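You operate a simulated robot arm through the tools that you are given. There is no shell and no other tool.

You are at the controls of a simulated robot arm. One attempt, no reset.

JOB
Void the jar in the small tote, then scan and pack the jar on the screen.
Fine: VOID on the knob to void, back to PACK to scan; the voided jar stands on the bench; press DONE last. Set down upright: jar, what you pick out.

Only the result counts: the job must be done as asked and must still hold three seconds after the hand-in. Knocking over, shifting, dropping, spilling or breaking anything else fails it.

ROBOT AND FRAMES
A 7-joint arm with a two-finger parallel gripper, fixed in place. Base frame: the origin is at the foot of the arm, x ahead of it, y to its left, z up; the work surface is at about z = 860. Readings come in mm, rad, newtons and seconds.
Its first joint turns from -2.601 to 2.601 rad. Payload 3.43 kg.
The TCP is the grasp point between the finger pads, 30 mm short of the fingertips. In the tool frame z runs along the fingers and y along their closing line. The gripper opens to 94 mm. The fingers are 28 mm wide and 10 mm thick; the gripper's body (50 by 96 mm) begins 55 mm behind the TCP.
Orientation is that of the tool frame in the base frame, as [roll, pitch, yaw] about the fixed x, y, z axes, in that order (R = Rz(yaw) Ry(pitch) Rx(roll)). With the fingers straight down and closing along the base's y, the tool's x points along the base's -x, its y along +y and its z along -z.

CONTROLS
- The arm moves only by the tool move_arm. Its argument "targets" is a list of rows, each an object of numbers (a shift or turn left out is 0, a gripper value left out holds the last): "dx", "dy", "dz": the shift along the tool's x, y, z in mm; "rx", "ry", "rz": the turn, a rotation vector about the tool's x, y, z in rad. In form: [{"dx": .., "dy": .., "dz": .., "rx": .., "ry": .., "rz": ..}, ...]. A call has 1 to 20 rows; each row is the pose to reach, as a shift and turn from the pose commanded when the call began, along the tool's axes at that moment. "fingers" is the finger opening in mm, from 0 to 94, set as the call begins (left out, the last holds). Rows are played at 5 a second. More than 50 mm and 0.15 rad between two rows, or a gripper value outside its range, and nothing of the call is played. A pose out of reach is approached as far as the arm can. The call stops where the force on the tool passes 40 N (or 10 N more than at its start, if that is more) or the arm is blocked; 0.2 s more then pass. The fingers move at their own pace (about 45 mm/s each) and stop on an object; they squeeze with about 27 N. The grip force told is the motor's: it shows also when the fingers shut on nothing. Time passes only in rows, and 0.2 s behind the last, so rows that repeat a pose let the fingers close. The reply holds the time, the measured pose of the TCP, the force on the tool along the base axes, the opening and the grip force, in the units named above and with some noise, with the torque about the TCP (base axes, N m) and any sound that the robot's microphone picked up, and new pictures: "show" is both (left out), scene, wrist or none.
- Cameras (640 x 400 px; columns grow to the right, rows downward): "scene" is fixed at [51.7, 649.7, 1435.6]; the picture's right is [0.66, -0.76, 0.00], its down [-0.51, -0.44, -0.74] and it looks along [0.56, 0.48, -0.68] (base axes); focal length 250 px, centre (320, 200). "wrist" rides on the gripper at [76, 14, -103] in the tool frame; the picture's right is [-0.18, 0.98, 0.00], its down [-0.75, -0.14, -0.64] and it looks along [-0.63, -0.12, 0.77] (tool axes); focal length 243 px, centre (320, 200).
- measure_at(camera, pixels): for up to 12 pixels [column, row] of the newest picture of that camera ("zoom" is the newest enlarged one), the place [x, y, z] in the base frame of the surface seen there, good to about 3 mm. It takes no simulated time.
- inspect(camera, box): a new picture of the part [left, top, right, bottom] of that camera's present view, enlarged. It takes no simulated time.
- hand_in(): hands the job in; it is judged then, once.

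Leave the gripper open and the arm clear of the work at the hand-in unless told otherwise.

The tools are called after "Emit:" as a command line: name --argument value ..., lists and objects as JSON in quotes. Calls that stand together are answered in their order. move_arm: Moves the arm, as the interface text tells. Its arguments: {"type":"object","properties":{"targets":{"type":"array"},"fingers":{"type":"number"},"show":{"type":"string","enum":["both","scene","wrist","none"]}},"required":["targets"]} The other tools are called the same way: measure_at (camera, pixels) gives the place of the surface under pixels of a picture; inspect (camera, box) takes an enlarged picture of a part of a camera's view; hand_in () hands the job in.

At the start:

```text
time_s: 0.0
tcp_pos: [443.8, 882.6, 1245.9]
ee_rot: [3.141, 0.001, -3.141]
contact_force: [0.0, -0.1, 0.0]
ft_torque: [-0.01, 0.01, -0.04]
width: 94.0
gripper_force: 0.1
```

scene: 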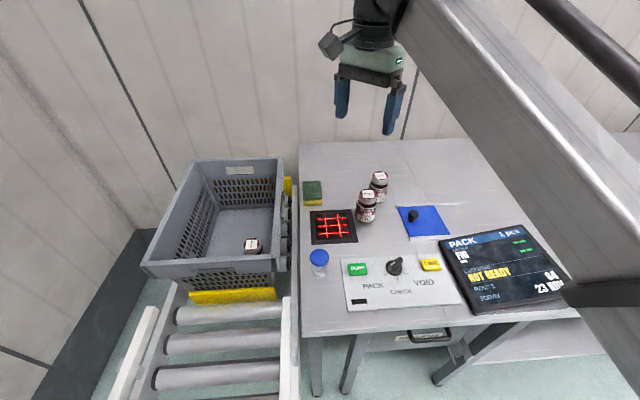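
wrist: 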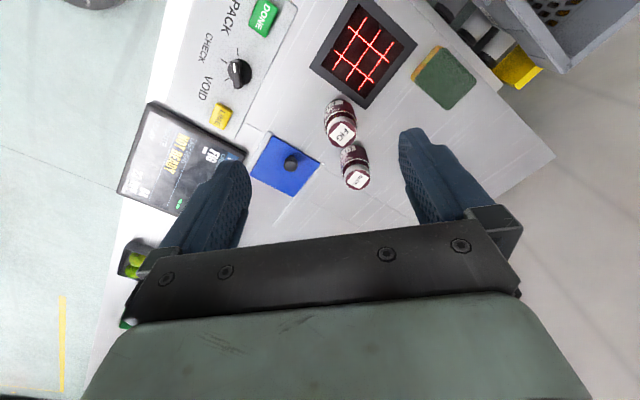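

I see a tote at left with a jar in it, a scanner (red grid), two jars on the bench, a panel with a knob, and a screen. I'll enlarge the main areas first.

Emit:
inspect --camera "scene" --box '[430, 220, 580, 314]'

Emit:
inspect --camera "scene" --box '[300, 160, 460, 260]'

Emit:
inspect --camera "scene" --box '[300, 230, 460, 330]'

Emit:
inspect --camera "scene" --box '[140, 150, 300, 310]'

Emit:
inspect --camera "wrist" --box '[110, 0, 430, 200]'

```text
4.26 times, centred on (505, 267) of scene
```

zoom: 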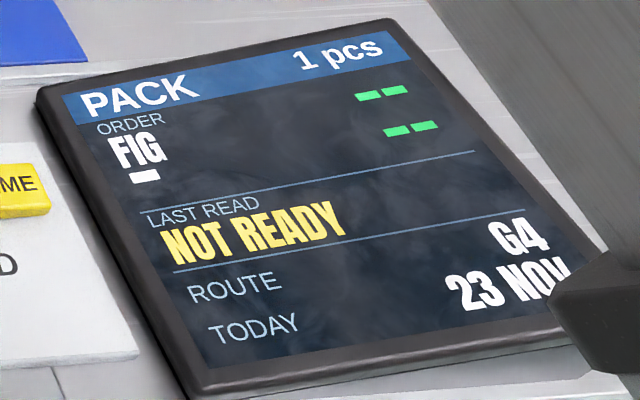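

```text
4.00 times, centred on (380, 210) of scene
```

zoom: 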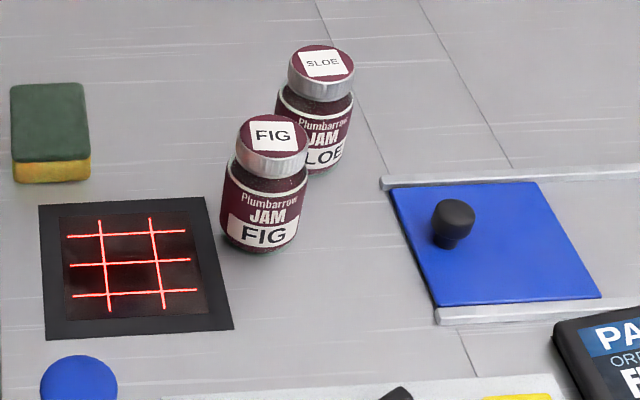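

```text
4.00 times, centred on (380, 280) of scene
```

zoom: 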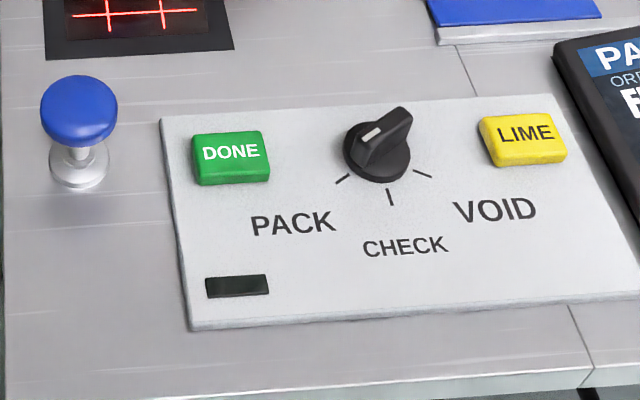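

```text
2.50 times, centred on (220, 230) of scene
```

zoom: 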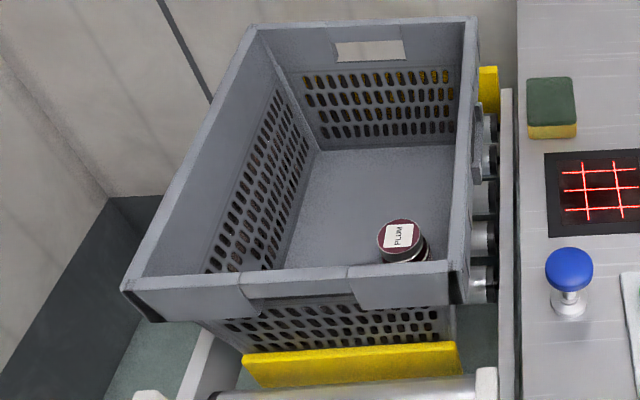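

```text
2.00 times, centred on (270, 100) of wrist
```

zoom: 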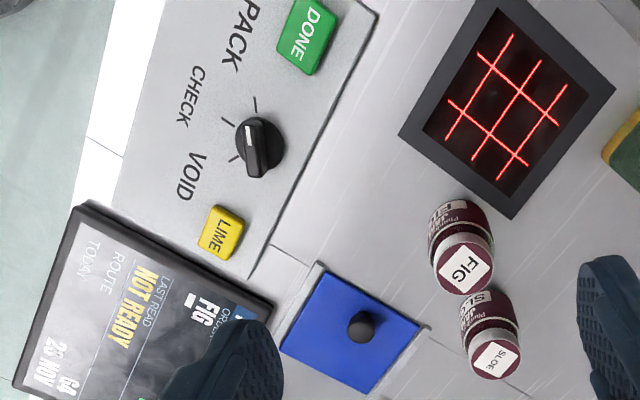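

The order reads FIG, 1 pcs, and "NOT READY". The jar in the tote is labelled PLUM. I'll measure where the key objects are, using the current scene picture.

Emit:
measure_at --camera "scene" --pixels '[[252, 243], [368, 193], [380, 174], [333, 227], [319, 256], [395, 264], [357, 267], [430, 264], [413, 214], [312, 188], [500, 265], [420, 225]]'

Emit:
measure_at --camera "scene" --pixels '[[142, 263], [190, 162], [281, 157], [283, 260], [235, 205], [230, 240], [285, 180], [240, 285], [298, 250], [215, 225], [270, 210], [255, 235]]'

Emit:
inspect --camera "scene" --box '[230, 225, 290, 262]'

Emit:
inspect --camera "scene" --box '[370, 245, 420, 276]'

Emit:
inspect --camera "scene" --box '[300, 310, 640, 400]'

Emit:
inspect --camera "wrist" --box '[400, 0, 640, 150]'

```text
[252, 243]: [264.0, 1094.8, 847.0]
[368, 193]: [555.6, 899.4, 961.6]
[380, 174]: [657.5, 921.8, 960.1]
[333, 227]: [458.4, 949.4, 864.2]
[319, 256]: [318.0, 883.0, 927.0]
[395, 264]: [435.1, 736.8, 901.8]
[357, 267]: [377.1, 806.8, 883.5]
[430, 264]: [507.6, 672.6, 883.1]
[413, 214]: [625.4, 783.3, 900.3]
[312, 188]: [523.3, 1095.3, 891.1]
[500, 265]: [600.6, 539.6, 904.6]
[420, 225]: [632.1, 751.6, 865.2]
```

```text
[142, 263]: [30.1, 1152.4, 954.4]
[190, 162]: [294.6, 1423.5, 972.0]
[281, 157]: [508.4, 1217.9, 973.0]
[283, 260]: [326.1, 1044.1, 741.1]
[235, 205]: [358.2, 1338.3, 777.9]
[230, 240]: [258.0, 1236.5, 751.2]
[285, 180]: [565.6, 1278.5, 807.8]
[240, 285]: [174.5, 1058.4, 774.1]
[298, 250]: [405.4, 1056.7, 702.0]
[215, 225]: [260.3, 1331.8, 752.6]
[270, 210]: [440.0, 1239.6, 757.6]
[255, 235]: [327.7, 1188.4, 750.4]
```

```text
10.67 times, centred on (260, 244) of scene
```

zoom: 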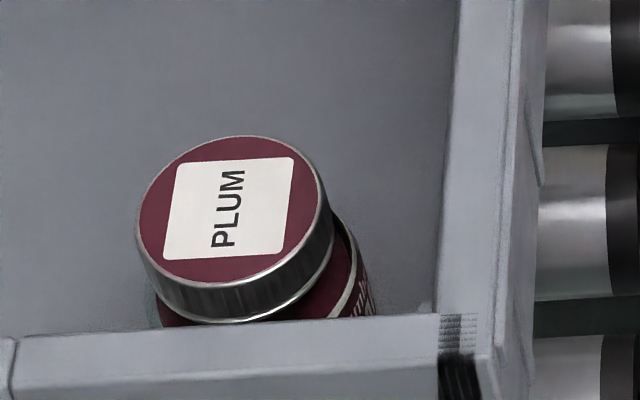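

```text
12.80 times, centred on (395, 260) of scene
```

zoom: 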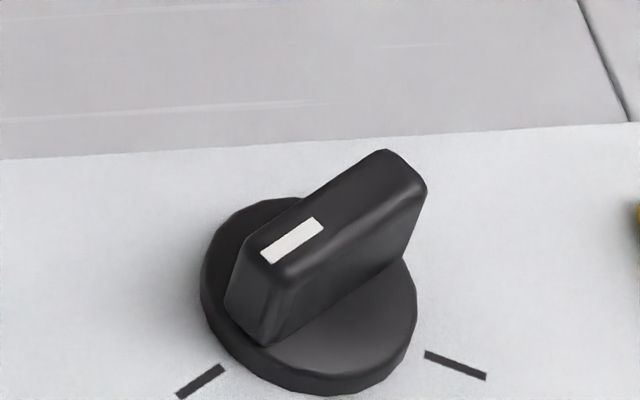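

```text
1.88 times, centred on (470, 355) of scene
```

zoom: 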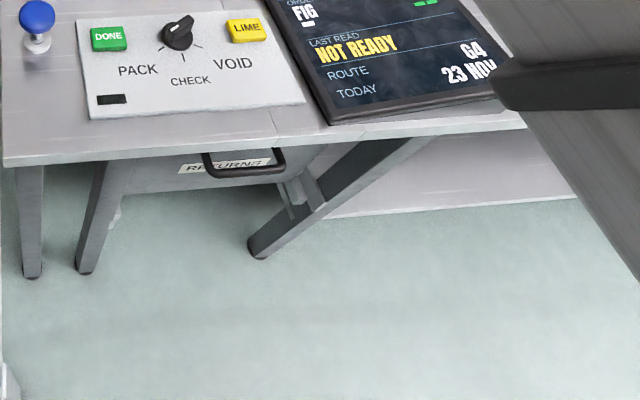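

```text
2.67 times, centred on (520, 75) of wrist
```

zoom: 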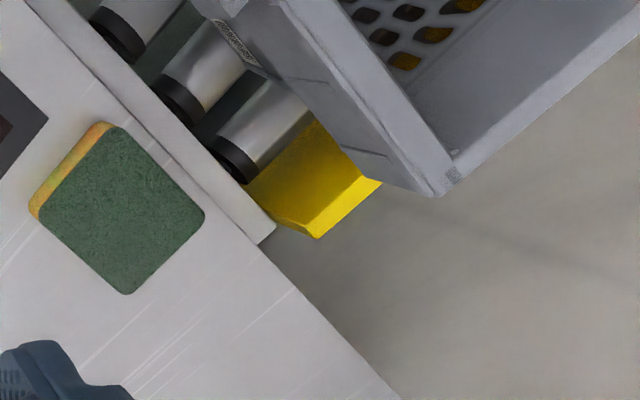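

The drawer under the bench reads RETURNS, and the knob's white mark points at the PACK tick. I'll take enlarged views of the knob and the tote rim for measuring.

Emit:
inspect --camera "scene" --box '[370, 245, 434, 285]'

```text
10.00 times, centred on (402, 265) of scene
```

zoom: 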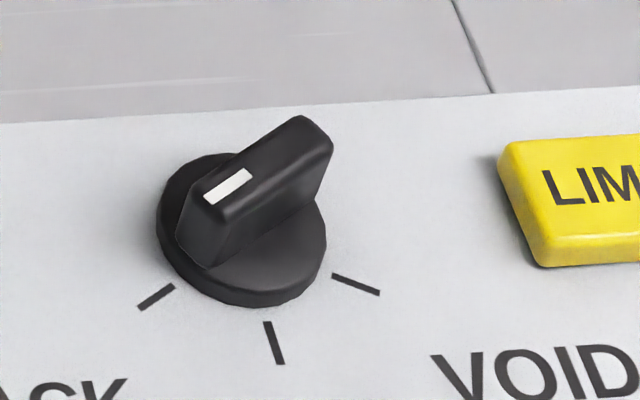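

The zoom shows the knob with its three ticks. I'll measure the handle's top ends, the base rim and the ticks.

Emit:
measure_at --camera "zoom" --pixels '[[212, 197], [300, 125], [325, 148], [225, 212], [265, 165], [156, 297], [275, 342], [357, 285], [240, 280], [320, 240], [162, 215], [400, 200]]'

Emit:
inspect --camera "scene" --box '[230, 150, 310, 200]'

```text
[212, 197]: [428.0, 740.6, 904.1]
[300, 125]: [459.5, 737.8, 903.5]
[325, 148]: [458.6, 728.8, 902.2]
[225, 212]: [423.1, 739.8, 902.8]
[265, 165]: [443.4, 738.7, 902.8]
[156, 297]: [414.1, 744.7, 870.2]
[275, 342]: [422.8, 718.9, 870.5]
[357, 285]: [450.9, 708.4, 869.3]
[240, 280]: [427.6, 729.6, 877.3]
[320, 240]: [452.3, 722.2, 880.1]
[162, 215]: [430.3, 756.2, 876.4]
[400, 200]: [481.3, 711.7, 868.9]
```

```text
8.00 times, centred on (270, 175) of scene
```

zoom: 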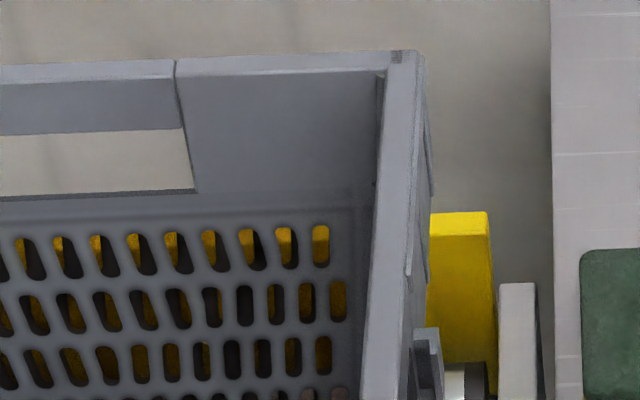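

The knob centre is at about (443, 736), with the handle top at z≈903. The ticks lie at about 165° (PACK), 225° (CHECK) and 285° (VOID), and the handle is at PACK. I'll move above the knob at z≈1000, yawing so the fingers close across the handle.

Emit:
move_arm --targets '[{"dy": -18.3, "dz": 30.7, "rz": 0.033}, {"dy": -36.6, "dz": 61.4, "rz": 0.066}, {"dy": -55, "dz": 92, "rz": 0.098}, {"dy": -73.3, "dz": 123, "rz": 0.131}, {"dy": -91.6, "dz": 153.7, "rz": 0.164}, {"dy": -110, "dz": 184.4, "rz": 0.196}, {"dy": -128.3, "dz": 215, "rz": 0.229}, {"dy": -146.6, "dz": 246, "rz": 0.262}, {"dy": -146.6, "dz": 246, "rz": 0.262}]'

```text
time_s: 2.0
tcp_pos: [445.0, 737.7, 1000.1]
ee_rot: [3.141, 0.001, 2.88]
contact_force: [-0.4, 0.4, 0.1]
ft_torque: [0.01, -0.01, 0.03]
width: 94.2
gripper_force: 0.0
```

scene: 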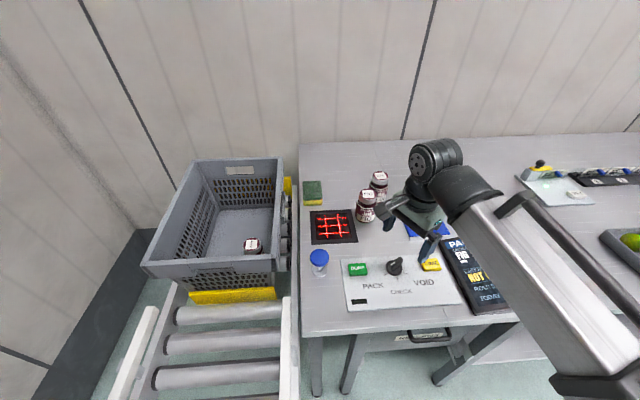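
wrist: 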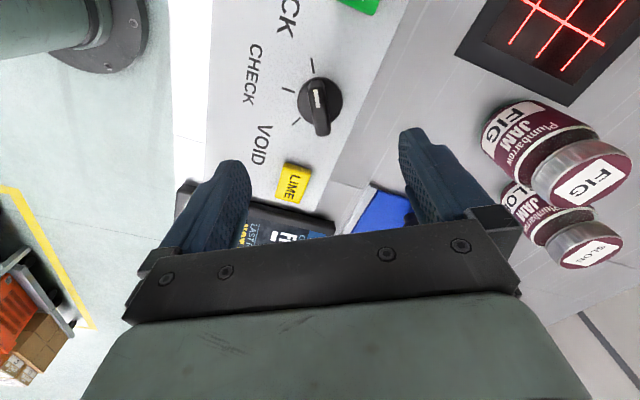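

More of the scene is now visible at right. I'll inspect that region, and measure the knob in the wrist view around (318,100).

Emit:
inspect --camera "scene" --box '[500, 130, 640, 270]'

Emit:
inspect --camera "wrist" --box '[268, 50, 368, 150]'

Emit:
measure_at --camera "wrist" --pixels '[[318, 82], [321, 132], [315, 100], [340, 98], [299, 98], [313, 64], [287, 90], [296, 122]]'

Emit:
measure_at --camera "scene" --pixels '[[274, 266], [150, 268], [200, 283], [230, 262], [278, 170], [240, 165], [277, 262], [210, 215], [262, 150]]'

```text
2.86 times, centred on (570, 200) of scene
```

zoom: 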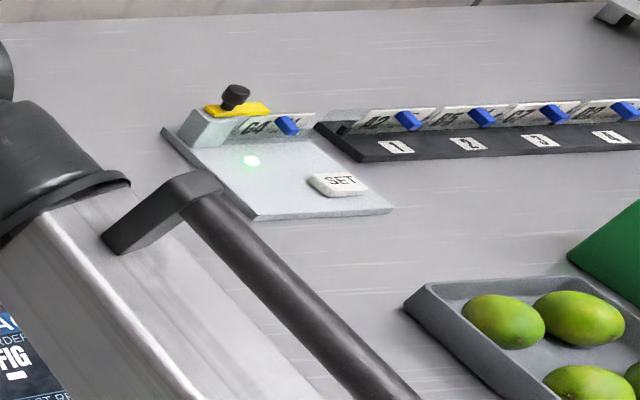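

```text
4.00 times, centred on (318, 100) of wrist
```

zoom: 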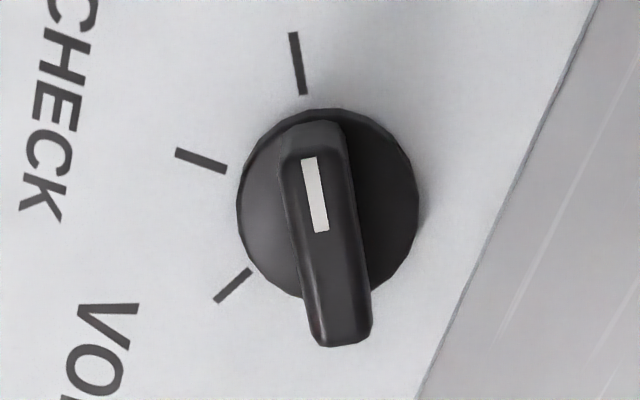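

```text
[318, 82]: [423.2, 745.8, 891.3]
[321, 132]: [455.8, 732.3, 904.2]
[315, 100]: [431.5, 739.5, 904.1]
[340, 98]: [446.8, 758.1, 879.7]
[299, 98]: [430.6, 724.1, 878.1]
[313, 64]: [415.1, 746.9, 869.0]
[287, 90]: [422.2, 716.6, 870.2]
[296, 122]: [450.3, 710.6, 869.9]
```

```text
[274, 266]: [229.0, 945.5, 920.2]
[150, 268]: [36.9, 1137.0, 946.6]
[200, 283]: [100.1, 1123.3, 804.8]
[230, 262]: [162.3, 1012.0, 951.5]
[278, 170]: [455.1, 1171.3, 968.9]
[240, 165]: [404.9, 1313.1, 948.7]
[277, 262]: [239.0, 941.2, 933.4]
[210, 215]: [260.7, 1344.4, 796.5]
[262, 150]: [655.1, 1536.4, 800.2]
```

A route station with tag G4 and SET stands further right, which matches ROUTE G4. I'll take more readings of the knob in the wrist view to fix its centre and angle.

Emit:
measure_at --camera "wrist" --pixels '[[318, 94], [319, 106], [320, 112], [321, 118], [322, 124], [323, 130], [317, 90], [300, 102], [341, 105], [321, 78], [338, 114], [303, 112]]'

Emit:
measure_at --camera "wrist" --pixels '[[319, 110], [319, 110], [319, 110], [319, 110], [313, 92], [324, 92], [325, 128], [316, 128], [329, 130], [317, 134]]'

```text
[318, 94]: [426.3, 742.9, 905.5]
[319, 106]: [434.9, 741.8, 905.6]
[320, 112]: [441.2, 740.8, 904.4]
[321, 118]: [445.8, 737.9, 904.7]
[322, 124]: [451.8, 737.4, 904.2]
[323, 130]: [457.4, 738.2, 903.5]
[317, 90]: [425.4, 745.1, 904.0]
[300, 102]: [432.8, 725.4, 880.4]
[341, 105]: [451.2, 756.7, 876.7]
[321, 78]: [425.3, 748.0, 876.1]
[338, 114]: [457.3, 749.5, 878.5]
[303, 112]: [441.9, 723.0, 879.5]
```

```text
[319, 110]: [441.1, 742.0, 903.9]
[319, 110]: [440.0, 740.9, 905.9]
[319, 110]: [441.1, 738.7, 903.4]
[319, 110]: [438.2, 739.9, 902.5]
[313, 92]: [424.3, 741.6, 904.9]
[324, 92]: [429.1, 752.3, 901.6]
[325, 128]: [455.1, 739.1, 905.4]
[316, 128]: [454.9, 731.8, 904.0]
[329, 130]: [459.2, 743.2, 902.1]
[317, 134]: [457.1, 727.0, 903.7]
```

Handle centre ≈ (441, 740.5), angle ≈ 165°, top at z≈904, disc top at z≈879. I'll narrow the fingers to 40 mm and descend until the fingertips sit around z≈885, beside the handle.

Emit:
move_arm --targets '[{"dx": 4.4, "dy": 2.1, "dz": 0}, {"dx": 4.4, "dy": 2.1, "dz": 20}, {"dx": 4.4, "dy": 2.1, "dz": 40}, {"dx": 4.4, "dy": 2.1, "dz": 60}, {"dx": 4.4, "dy": 2.1, "dz": 75}, {"dx": 4.4, "dy": 2.1, "dz": 85}, {"dx": 4.4, "dy": 2.1, "dz": 85}]' --fingers 40

```text
time_s: 3.6
tcp_pos: [441.1, 739.5, 915.8]
ee_rot: [3.14, 0.001, 2.88]
contact_force: [0.6, -0.5, -0.6]
ft_torque: [-0.01, 0.0, 0.0]
width: 40.2
gripper_force: 0.1
```

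scene: 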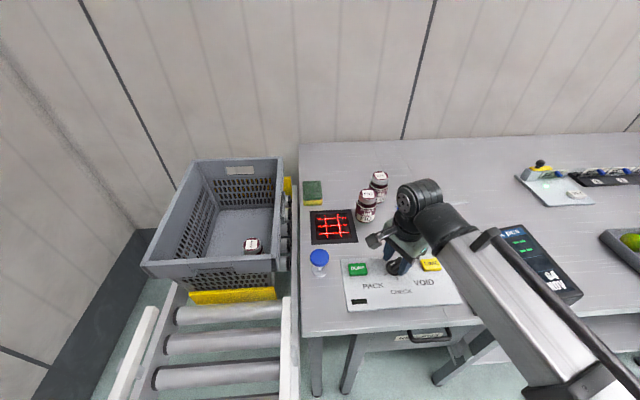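
wrist: 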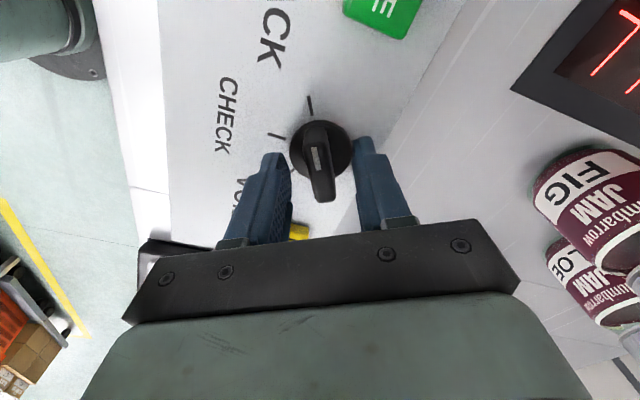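

The fingers straddle the knob. I'll close on the handle now.

Emit:
move_arm --targets '[{"dx": 0}, {"dx": 0}, {"dx": 0}, {"dx": 0}]' --fingers 0

```text
time_s: 4.6
tcp_pos: [440.4, 739.1, 915.8]
ee_rot: [3.141, 0.0, 2.88]
contact_force: [0.3, 0.7, -0.2]
ft_torque: [-0.01, 0.01, 0.01]
width: 14.0
gripper_force: 45.3
```

scene: 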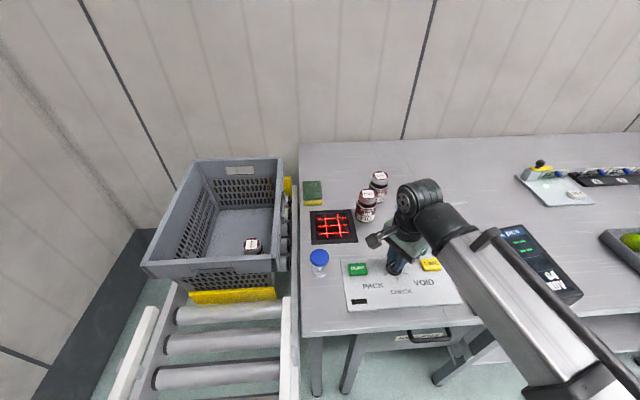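
wrist: 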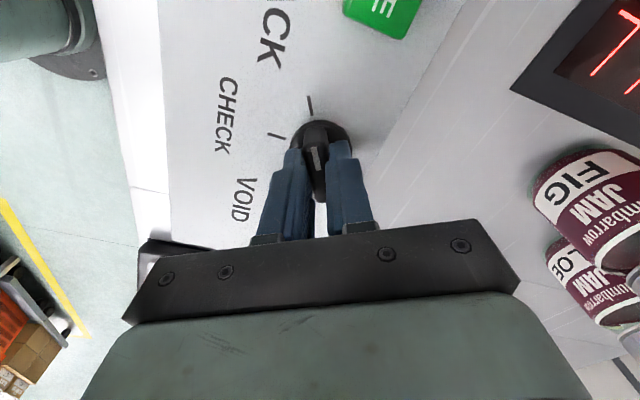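

The handle is held at 14 mm. I'll turn it 60° counter-clockwise from above (tool rz negative), toward CHECK first.

Emit:
move_arm --targets '[{"rz": -0.12}, {"rz": -0.24}, {"rz": -0.36}, {"rz": -0.48}, {"rz": -0.6}, {"rz": -0.72}, {"rz": -0.84}, {"rz": -0.95}, {"rz": -1.047}, {"rz": -1.047}]'

```text
time_s: 6.8
tcp_pos: [441.3, 737.6, 915.4]
ee_rot: [-3.141, 0.0, -2.356]
contact_force: [4.3, -19.1, 4.6]
ft_torque: [0.03, -0.3, -0.03]
width: 14.2
gripper_force: 45.3
```

scene: 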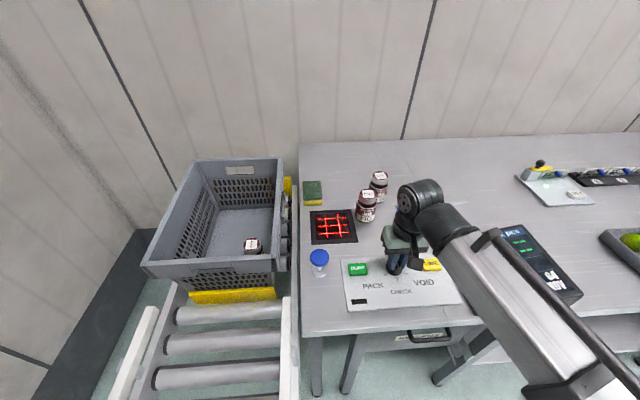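
wrist: 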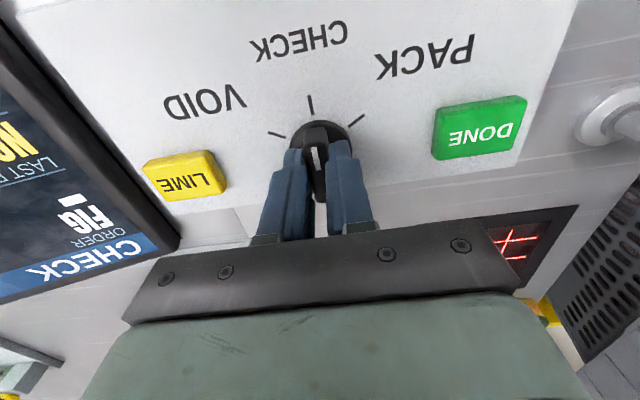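

The screen now reads CHECK. There's a mild side force of -19 N along y, so I'll shift slightly toward -y and turn another 60° to VOID.

Emit:
move_arm --targets '[{"dx": 1, "dy": -1}, {"dx": 1, "dy": -1, "rz": -0.12}, {"dx": 1, "dy": -1, "rz": -0.24}, {"dx": 1, "dy": -1, "rz": -0.36}, {"dx": 1, "dy": -1, "rz": -0.48}, {"dx": 1, "dy": -1, "rz": -0.6}, {"dx": 1, "dy": -1, "rz": -0.72}, {"dx": 1, "dy": -1, "rz": -0.84}, {"dx": 1, "dy": -1, "rz": -0.95}, {"dx": 1, "dy": -1, "rz": -1.047}, {"dx": 1, "dy": -1, "rz": -1.047}]'

```text
time_s: 9.2
tcp_pos: [442.1, 737.3, 915.3]
ee_rot: [-3.136, -0.002, -1.311]
contact_force: [33.6, -10.8, 16.5]
ft_torque: [0.69, 0.18, -0.03]
width: 14.1
gripper_force: 45.4
```

scene: 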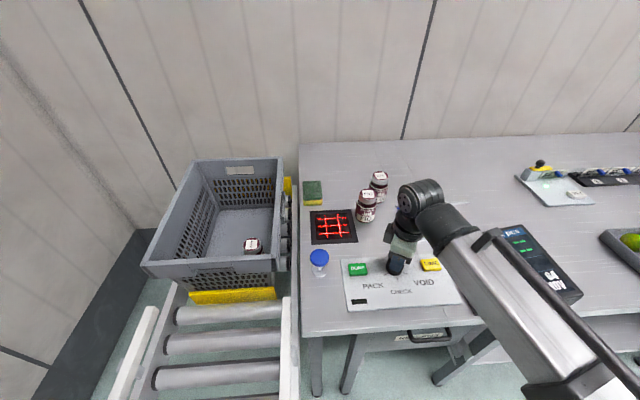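
wrist: 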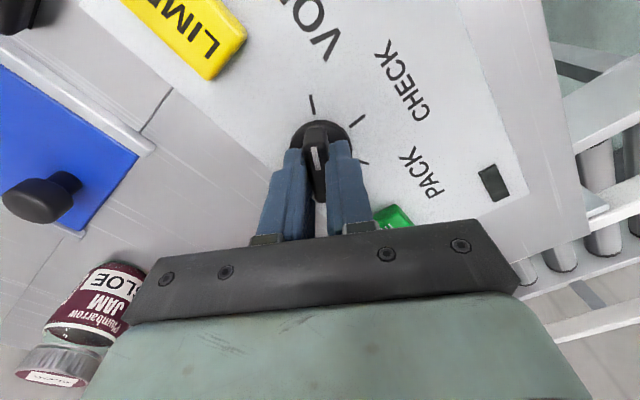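

The knob has turned to the VOID tick. I'll open the fingers to release it, then rise straight up and check the screen.

Emit:
move_arm --targets '[{"dz": 0}, {"dz": 0}, {"dz": 0}, {"dz": 0}, {"dz": -20}, {"dz": -45}, {"dz": -80}, {"dz": -120}, {"dz": -160}, {"dz": -200}]' --fingers 40

```text
time_s: 11.4
tcp_pos: [441.0, 736.9, 1113.2]
ee_rot: [3.141, 0.0, -1.309]
contact_force: [0.2, -0.2, -1.0]
ft_torque: [-0.02, 0.03, -0.02]
width: 40.0
gripper_force: 0.0
```

scene: 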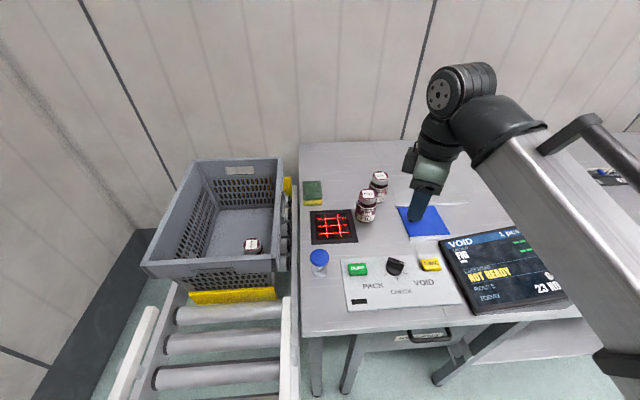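
wrist: 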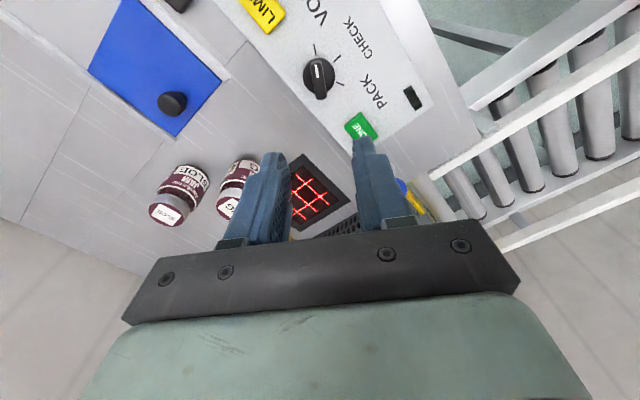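

The screen header shows VOID now. I'll enlarge it to read it fully.

Emit:
inspect --camera "scene" --box '[435, 220, 580, 314]'

Emit:
inspect --camera "scene" --box '[300, 235, 460, 335]'

Emit:
inspect --camera "wrist" --box '[240, 130, 440, 255]'

```text
4.26 times, centred on (508, 267) of scene
```

zoom: 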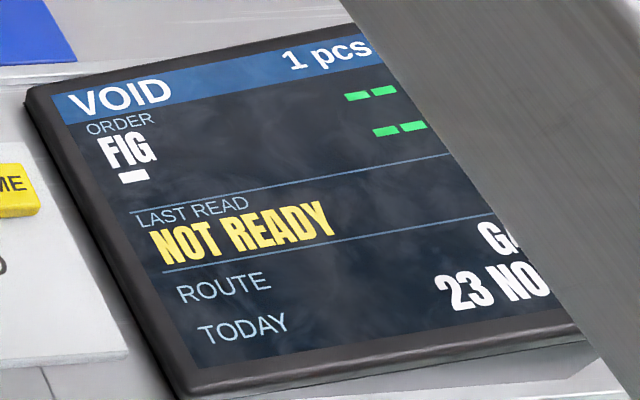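

```text
4.00 times, centred on (380, 285) of scene
```

zoom: 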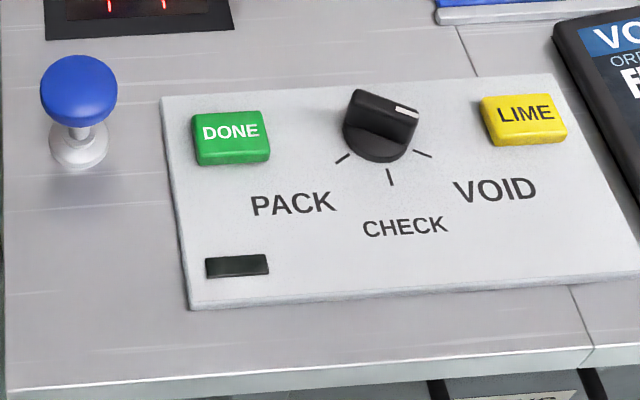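

```text
3.20 times, centred on (340, 192) of wrist
```

zoom: 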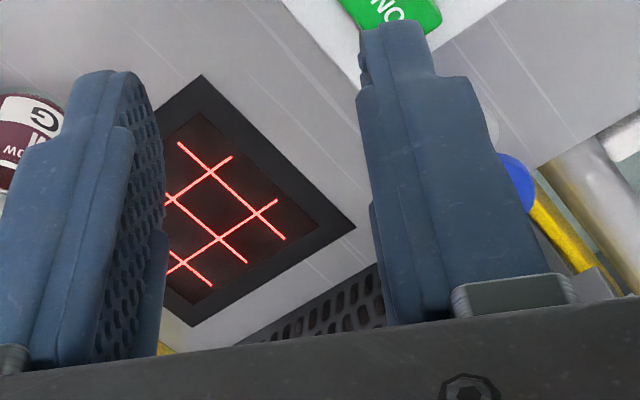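

The mode is VOID, but "NOT READY" remains. I'll look more closely at the scanner glass, the blue knob and the sponge.

Emit:
inspect --camera "scene" --box '[300, 195, 364, 245]'

Emit:
inspect --camera "scene" --box '[298, 240, 346, 280]'

Emit:
inspect --camera "scene" --box '[345, 165, 405, 225]'

Emit:
inspect --camera "scene" --box '[560, 130, 640, 180]'

Emit:
inspect --camera "scene" --box '[345, 285, 385, 315]'

```text
8.00 times, centred on (332, 220) of scene
```

zoom: 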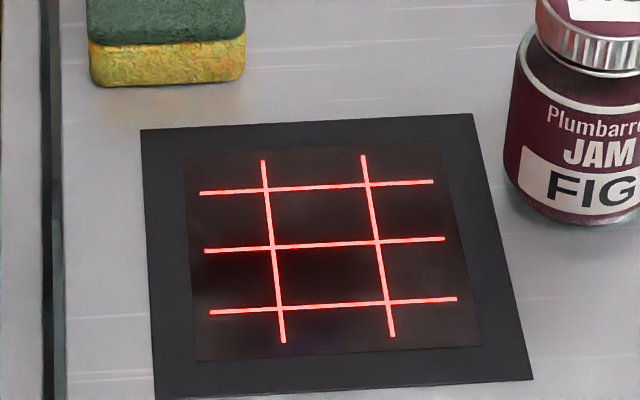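

```text
10.00 times, centred on (322, 260) of scene
```

zoom: 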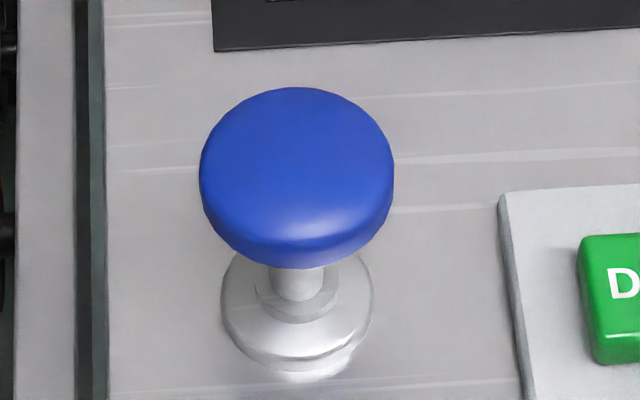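

```text
6.67 times, centred on (375, 195) of scene
```

zoom: 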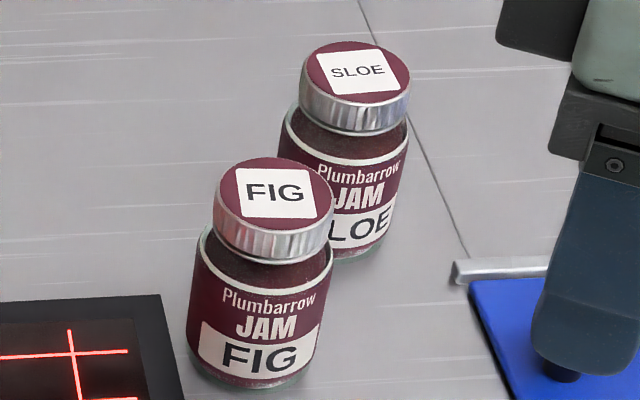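

```text
8.00 times, centred on (600, 155) of scene
```

zoom: 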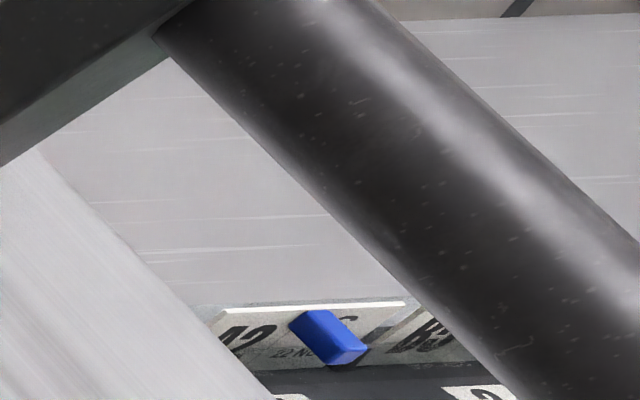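

```text
13.33 times, centred on (365, 300) of scene
```

zoom: 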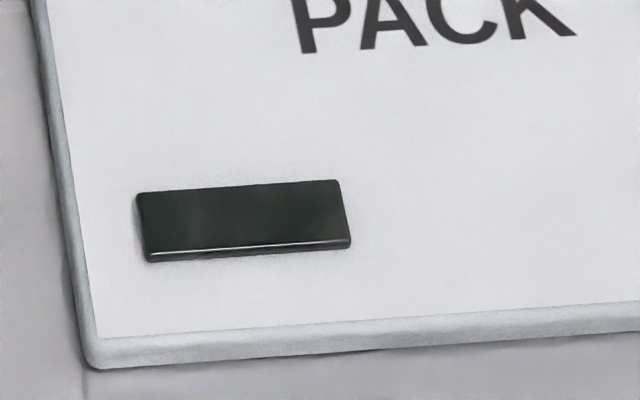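

The mode is set. The PLUM jar is about 1126 mm from the base axis, past the tool-down reach, so I'll need to tilt the gripper outward, ideally with the camera on the upper side. I'll test here, in free space, whether the tool can yaw round so its x axis points outward.

Emit:
move_arm --targets '[{"rz": -0.13}, {"rz": -0.26}, {"rz": -0.39}, {"rz": -0.52}, {"rz": -0.65}, {"rz": -0.78}, {"rz": -0.91}, {"rz": -1.04}, {"rz": -1.17}, {"rz": -1.3}, {"rz": -1.43}, {"rz": -1.56}, {"rz": -1.69}, {"rz": -1.82}, {"rz": -1.95}, {"rz": -2.08}, {"rz": -2.21}, {"rz": -2.34}]'

```text
time_s: 15.2
tcp_pos: [439.0, 737.6, 1113.8]
ee_rot: [-3.14, -0.001, 0.955]
contact_force: [0.2, 0.3, 0.9]
ft_torque: [0.02, -0.02, 0.0]
width: 39.7
gripper_force: 0.0
out of reach, approached as far as the arm can: row 18
```

scene: 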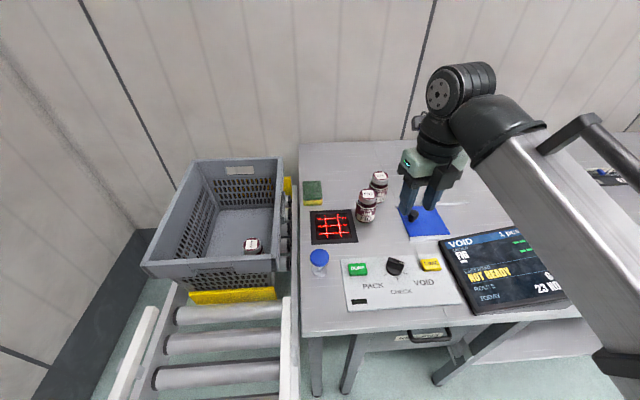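
wrist: 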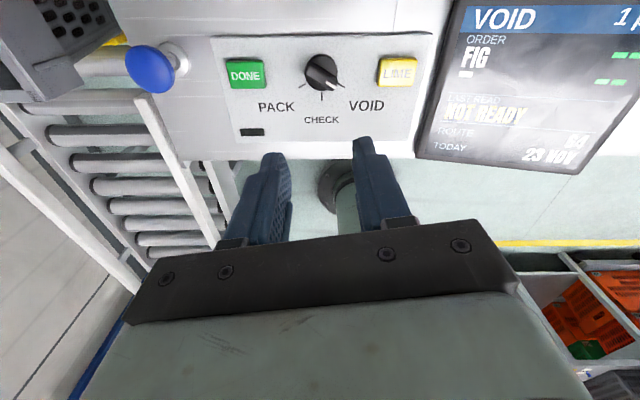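

The tool yaw got to about 55° (just short of the joint limit), so the tool x axis can point nearly outward. Now I'll travel at z≈1113 part of the way toward the tote, and see which commanded frame applies.

Emit:
move_arm --targets '[{"dx": 16, "dy": -29, "rz": -0.01}, {"dx": 32, "dy": -58, "rz": -0.02}, {"dx": 48, "dy": -87, "rz": -0.04}, {"dx": 64, "dy": -116, "rz": -0.06}, {"dx": 80, "dy": -145, "rz": -0.08}, {"dx": 95, "dy": -175, "rz": -0.1}, {"dx": 95, "dy": -175, "rz": -0.1}]' --fingers 94

```text
time_s: 16.8
tcp_pos: [352.6, 915.7, 1117.1]
ee_rot: [-3.139, -0.001, 1.054]
contact_force: [0.0, 0.4, 0.0]
ft_torque: [0.0, 0.02, -0.01]
width: 94.1
gripper_force: 0.0
```

scene: 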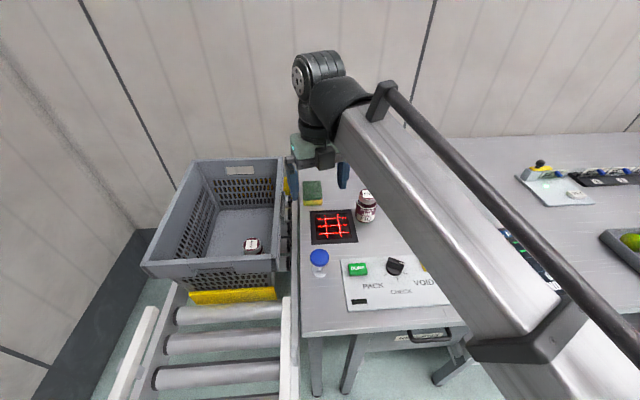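
wrist: 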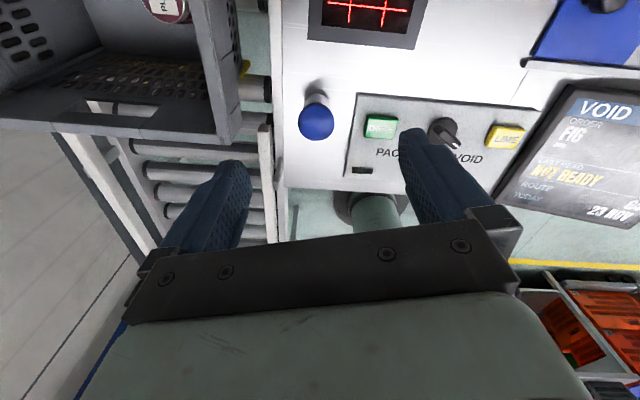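

The move resolved as expected. The route station is visible again, so I'll enlarge it to read the tag, then continue toward the tote.

Emit:
inspect --camera "scene" --box '[515, 145, 640, 215]'

Emit:
measure_at --camera "scene" --pixels '[[545, 170], [575, 195], [540, 163], [252, 243], [275, 257], [275, 254], [230, 258], [180, 262], [278, 200], [276, 230], [270, 257], [260, 258]]'

Emit:
inspect --camera "scene" --box '[220, 225, 300, 275]'

Emit:
inspect --camera "wrist" --box '[440, 80, 640, 220]'

```text
5.12 times, centred on (578, 180) of scene
```

zoom: 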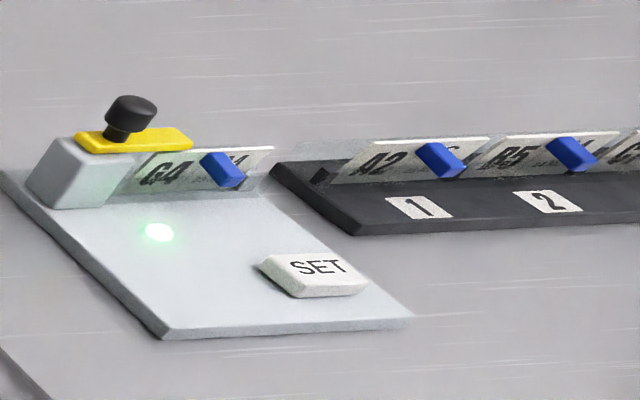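

```text
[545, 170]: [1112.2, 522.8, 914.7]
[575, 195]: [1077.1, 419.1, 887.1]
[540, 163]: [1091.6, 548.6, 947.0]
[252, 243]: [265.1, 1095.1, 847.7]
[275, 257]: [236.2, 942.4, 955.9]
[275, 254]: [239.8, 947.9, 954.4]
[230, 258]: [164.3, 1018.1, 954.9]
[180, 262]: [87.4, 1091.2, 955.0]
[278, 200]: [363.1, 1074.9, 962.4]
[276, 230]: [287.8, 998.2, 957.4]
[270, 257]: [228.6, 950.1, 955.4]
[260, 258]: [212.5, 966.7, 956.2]
```

```text
8.00 times, centred on (260, 250) of scene
```

zoom: 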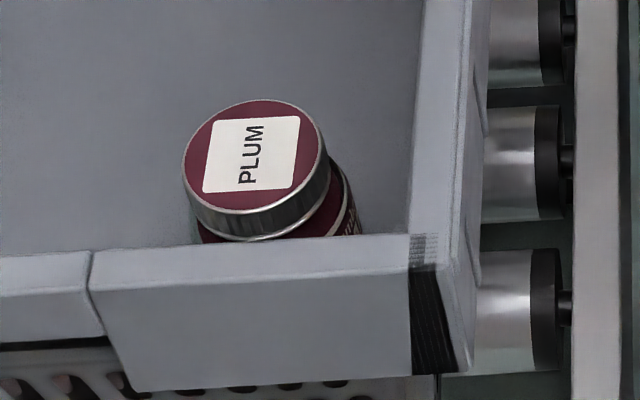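

```text
2.86 times, centred on (540, 150) of wrist
```

zoom: 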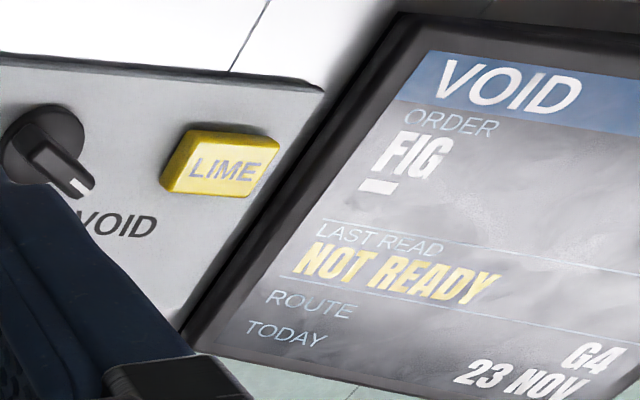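

The rim top is at z≈955 and the PLUM lid is at (265, 1095, 847). I'll continue to above the jar, still at z≈1117 with the tool down, to see how far the arm reaches.

Emit:
move_arm --targets '[{"dx": 18.7, "dy": -27.5, "rz": -0.02}, {"dx": 37.4, "dy": -55, "rz": -0.04}, {"dx": 56, "dy": -82.4, "rz": -0.06}, {"dx": 75, "dy": -110, "rz": -0.08}, {"dx": 93.6, "dy": -137.3, "rz": -0.1}, {"dx": 112.3, "dy": -164.8, "rz": -0.12}, {"dx": 112.3, "dy": -164.8, "rz": -0.12}]'

```text
time_s: 18.4
tcp_pos: [265.2, 1096.6, 1114.3]
ee_rot: [-3.141, 0.0, 1.176]
contact_force: [0.4, -1.0, -0.1]
ft_torque: [-0.01, 0.02, -0.06]
width: 94.2
gripper_force: 0.1
```

scene: 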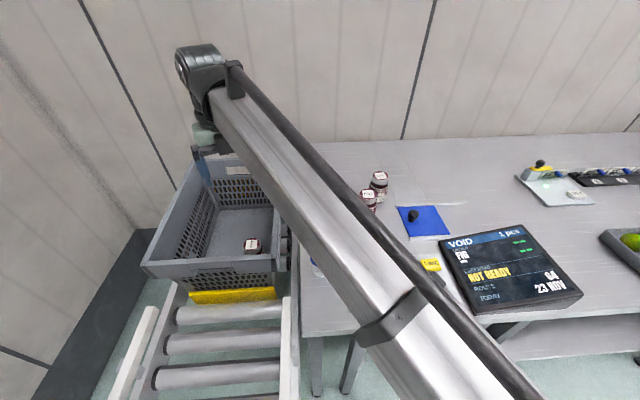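
wrist: 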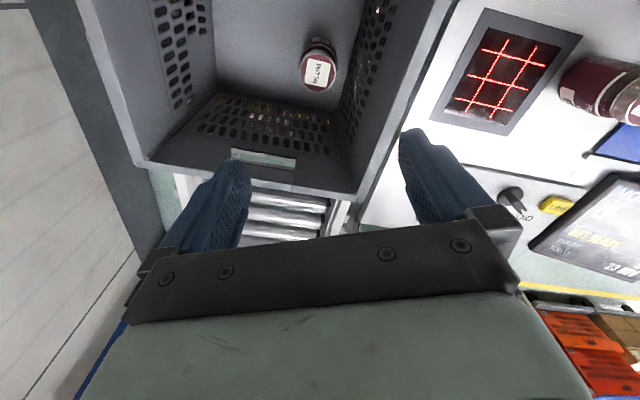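

The arm reached (265, 1096) tool-down at r≈1128. I'll measure the jar and the tote's inner walls in the wrist view before descending.

Emit:
measure_at --camera "wrist" --pixels '[[318, 74], [310, 72], [327, 72], [350, 70], [360, 50], [345, 90], [300, 95], [360, 110], [340, 40], [380, 30], [355, 187], [290, 60]]'

Emit:
inspect --camera "wrist" --box '[260, 20, 420, 120]'

```text
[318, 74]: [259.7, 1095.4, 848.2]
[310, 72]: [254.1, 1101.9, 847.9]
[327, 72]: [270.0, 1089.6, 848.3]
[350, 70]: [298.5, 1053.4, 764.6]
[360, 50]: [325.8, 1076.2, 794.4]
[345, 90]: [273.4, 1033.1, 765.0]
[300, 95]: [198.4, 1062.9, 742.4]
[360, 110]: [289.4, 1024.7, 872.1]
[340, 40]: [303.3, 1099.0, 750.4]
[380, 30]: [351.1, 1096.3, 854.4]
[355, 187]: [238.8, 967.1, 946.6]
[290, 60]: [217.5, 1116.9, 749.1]
```

```text
4.00 times, centred on (340, 70) of wrist
```

zoom: 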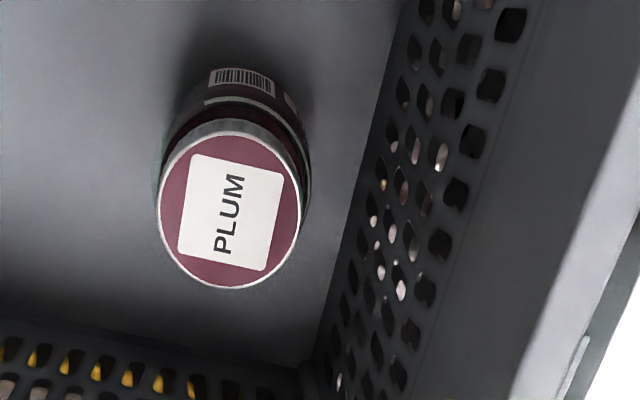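

The jar's barcode is on its side, visible at the top of the zoomed view, so it faces outward from the robot. I'll measure the barcode and lid to get its direction.

Emit:
inspect --camera "wrist" --box '[292, 25, 348, 95]'

Emit:
measure_at --camera "wrist" --pixels '[[320, 40], [313, 39], [328, 41], [320, 40], [320, 38], [320, 43], [302, 75], [334, 72], [318, 54], [317, 90], [320, 40], [313, 40]]'

```text
5.71 times, centred on (320, 60) of wrist
```

zoom: 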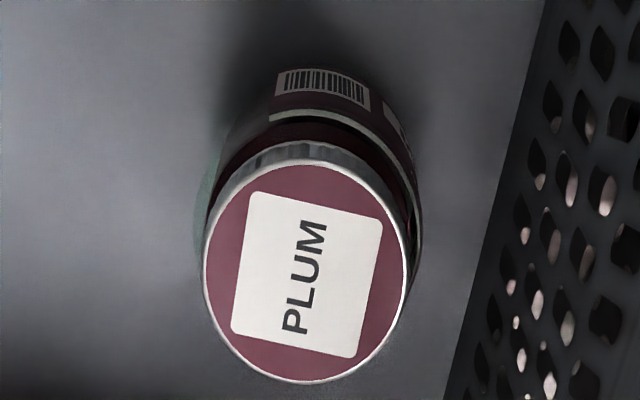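

```text
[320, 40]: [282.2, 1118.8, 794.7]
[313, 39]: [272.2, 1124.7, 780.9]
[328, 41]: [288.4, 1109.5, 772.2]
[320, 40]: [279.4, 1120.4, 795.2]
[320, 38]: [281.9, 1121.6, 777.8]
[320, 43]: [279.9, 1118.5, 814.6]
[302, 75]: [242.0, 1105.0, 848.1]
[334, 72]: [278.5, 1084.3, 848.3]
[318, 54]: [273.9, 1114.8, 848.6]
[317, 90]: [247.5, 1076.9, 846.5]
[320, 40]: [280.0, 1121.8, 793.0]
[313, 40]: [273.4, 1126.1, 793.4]
```

The barcode faces about 52° (base) and the jar centre is about (261.5, 1095). The bench-side wall is about 57 mm from the jar axis at finger depth, so I'll open to 80 mm. I'll yaw to ~53° so the barcode sits on the tool's x side, then descend to z≈1000 and check reach.

Emit:
move_arm --targets '[{"dx": -1.9, "dy": -3, "rz": 0.12}, {"dx": -1.9, "dy": -3, "rz": 0.25}, {"dx": -1.9, "dy": -3, "dz": 25, "rz": 0.25}, {"dx": -1.9, "dy": -3, "dz": 55, "rz": 0.25}, {"dx": -1.9, "dy": -3, "dz": 85, "rz": 0.25}, {"dx": -1.9, "dy": -3, "dz": 114, "rz": 0.25}, {"dx": -1.9, "dy": -3, "dz": 114, "rz": 0.25}]' --fingers 80

```text
time_s: 20.0
tcp_pos: [261.9, 1093.0, 1000.8]
ee_rot: [-3.14, 0.0, 0.925]
contact_force: [0.3, 0.6, 0.1]
ft_torque: [0.02, 0.04, -0.04]
width: 79.8
gripper_force: 0.0
```

scene: 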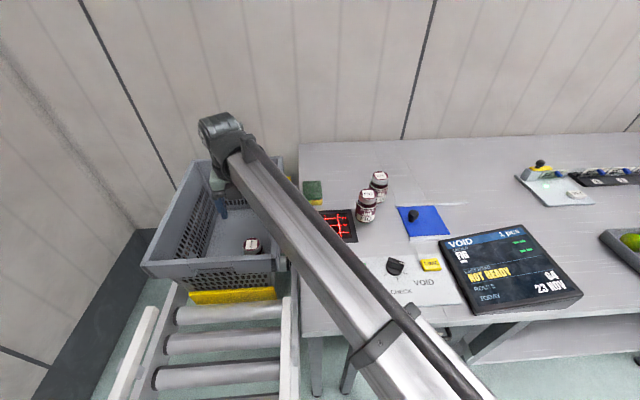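
wrist: 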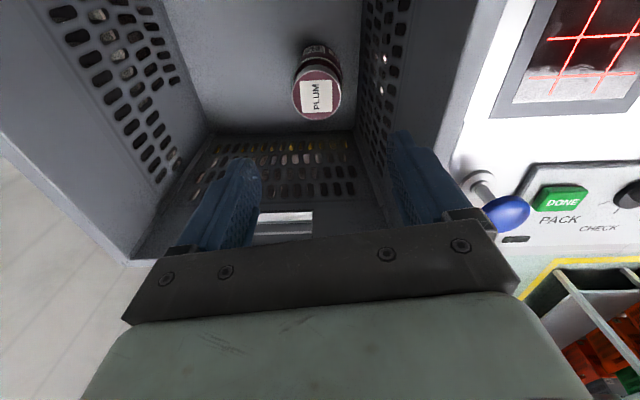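

z≈1000 was reached cleanly. I'll measure the forearm's height over the bench and take better readings of the lid position before descending into the tote.

Emit:
measure_at --camera "scene" --pixels '[[235, 165], [260, 200], [300, 240], [340, 290], [380, 340], [420, 380], [280, 180], [330, 235], [225, 135], [215, 180]]'

Emit:
measure_at --camera "wrist" --pixels '[[317, 98], [295, 97], [340, 97], [317, 75], [317, 117], [317, 50], [330, 49], [306, 50], [317, 98], [300, 85], [335, 110]]'

Emit:
inspect --camera "wrist" --box '[270, 30, 370, 130]'

```text
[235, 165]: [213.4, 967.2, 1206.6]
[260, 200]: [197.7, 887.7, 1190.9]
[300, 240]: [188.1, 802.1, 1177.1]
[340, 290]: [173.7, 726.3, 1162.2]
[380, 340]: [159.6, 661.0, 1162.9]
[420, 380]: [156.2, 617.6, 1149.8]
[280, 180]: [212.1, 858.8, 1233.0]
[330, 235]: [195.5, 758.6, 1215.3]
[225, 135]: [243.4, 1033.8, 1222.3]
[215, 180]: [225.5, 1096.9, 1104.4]
```

```text
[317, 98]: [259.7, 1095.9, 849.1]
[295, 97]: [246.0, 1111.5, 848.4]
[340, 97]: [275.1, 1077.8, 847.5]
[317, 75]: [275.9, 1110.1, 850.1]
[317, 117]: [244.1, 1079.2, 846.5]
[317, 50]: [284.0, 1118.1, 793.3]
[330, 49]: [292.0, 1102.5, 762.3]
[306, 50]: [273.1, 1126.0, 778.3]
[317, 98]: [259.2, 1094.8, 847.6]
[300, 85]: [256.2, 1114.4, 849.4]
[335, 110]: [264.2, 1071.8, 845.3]
```

```text
4.00 times, centred on (320, 80) of wrist
```

zoom: 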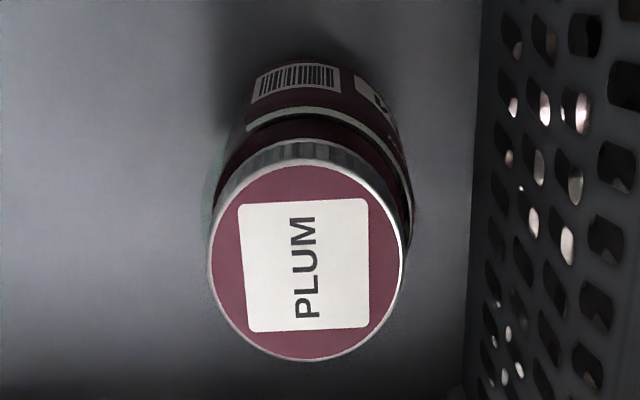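

The forearm beam runs low toward the tote's near rim, so I need to know its underside height. I'll enlarge the beam near the wrist.

Emit:
inspect --camera "scene" --box '[180, 100, 340, 260]'

```text
2.50 times, centred on (260, 180) of scene
```

zoom: 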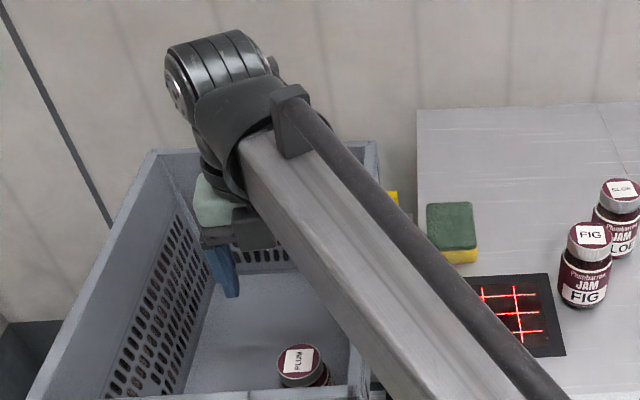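

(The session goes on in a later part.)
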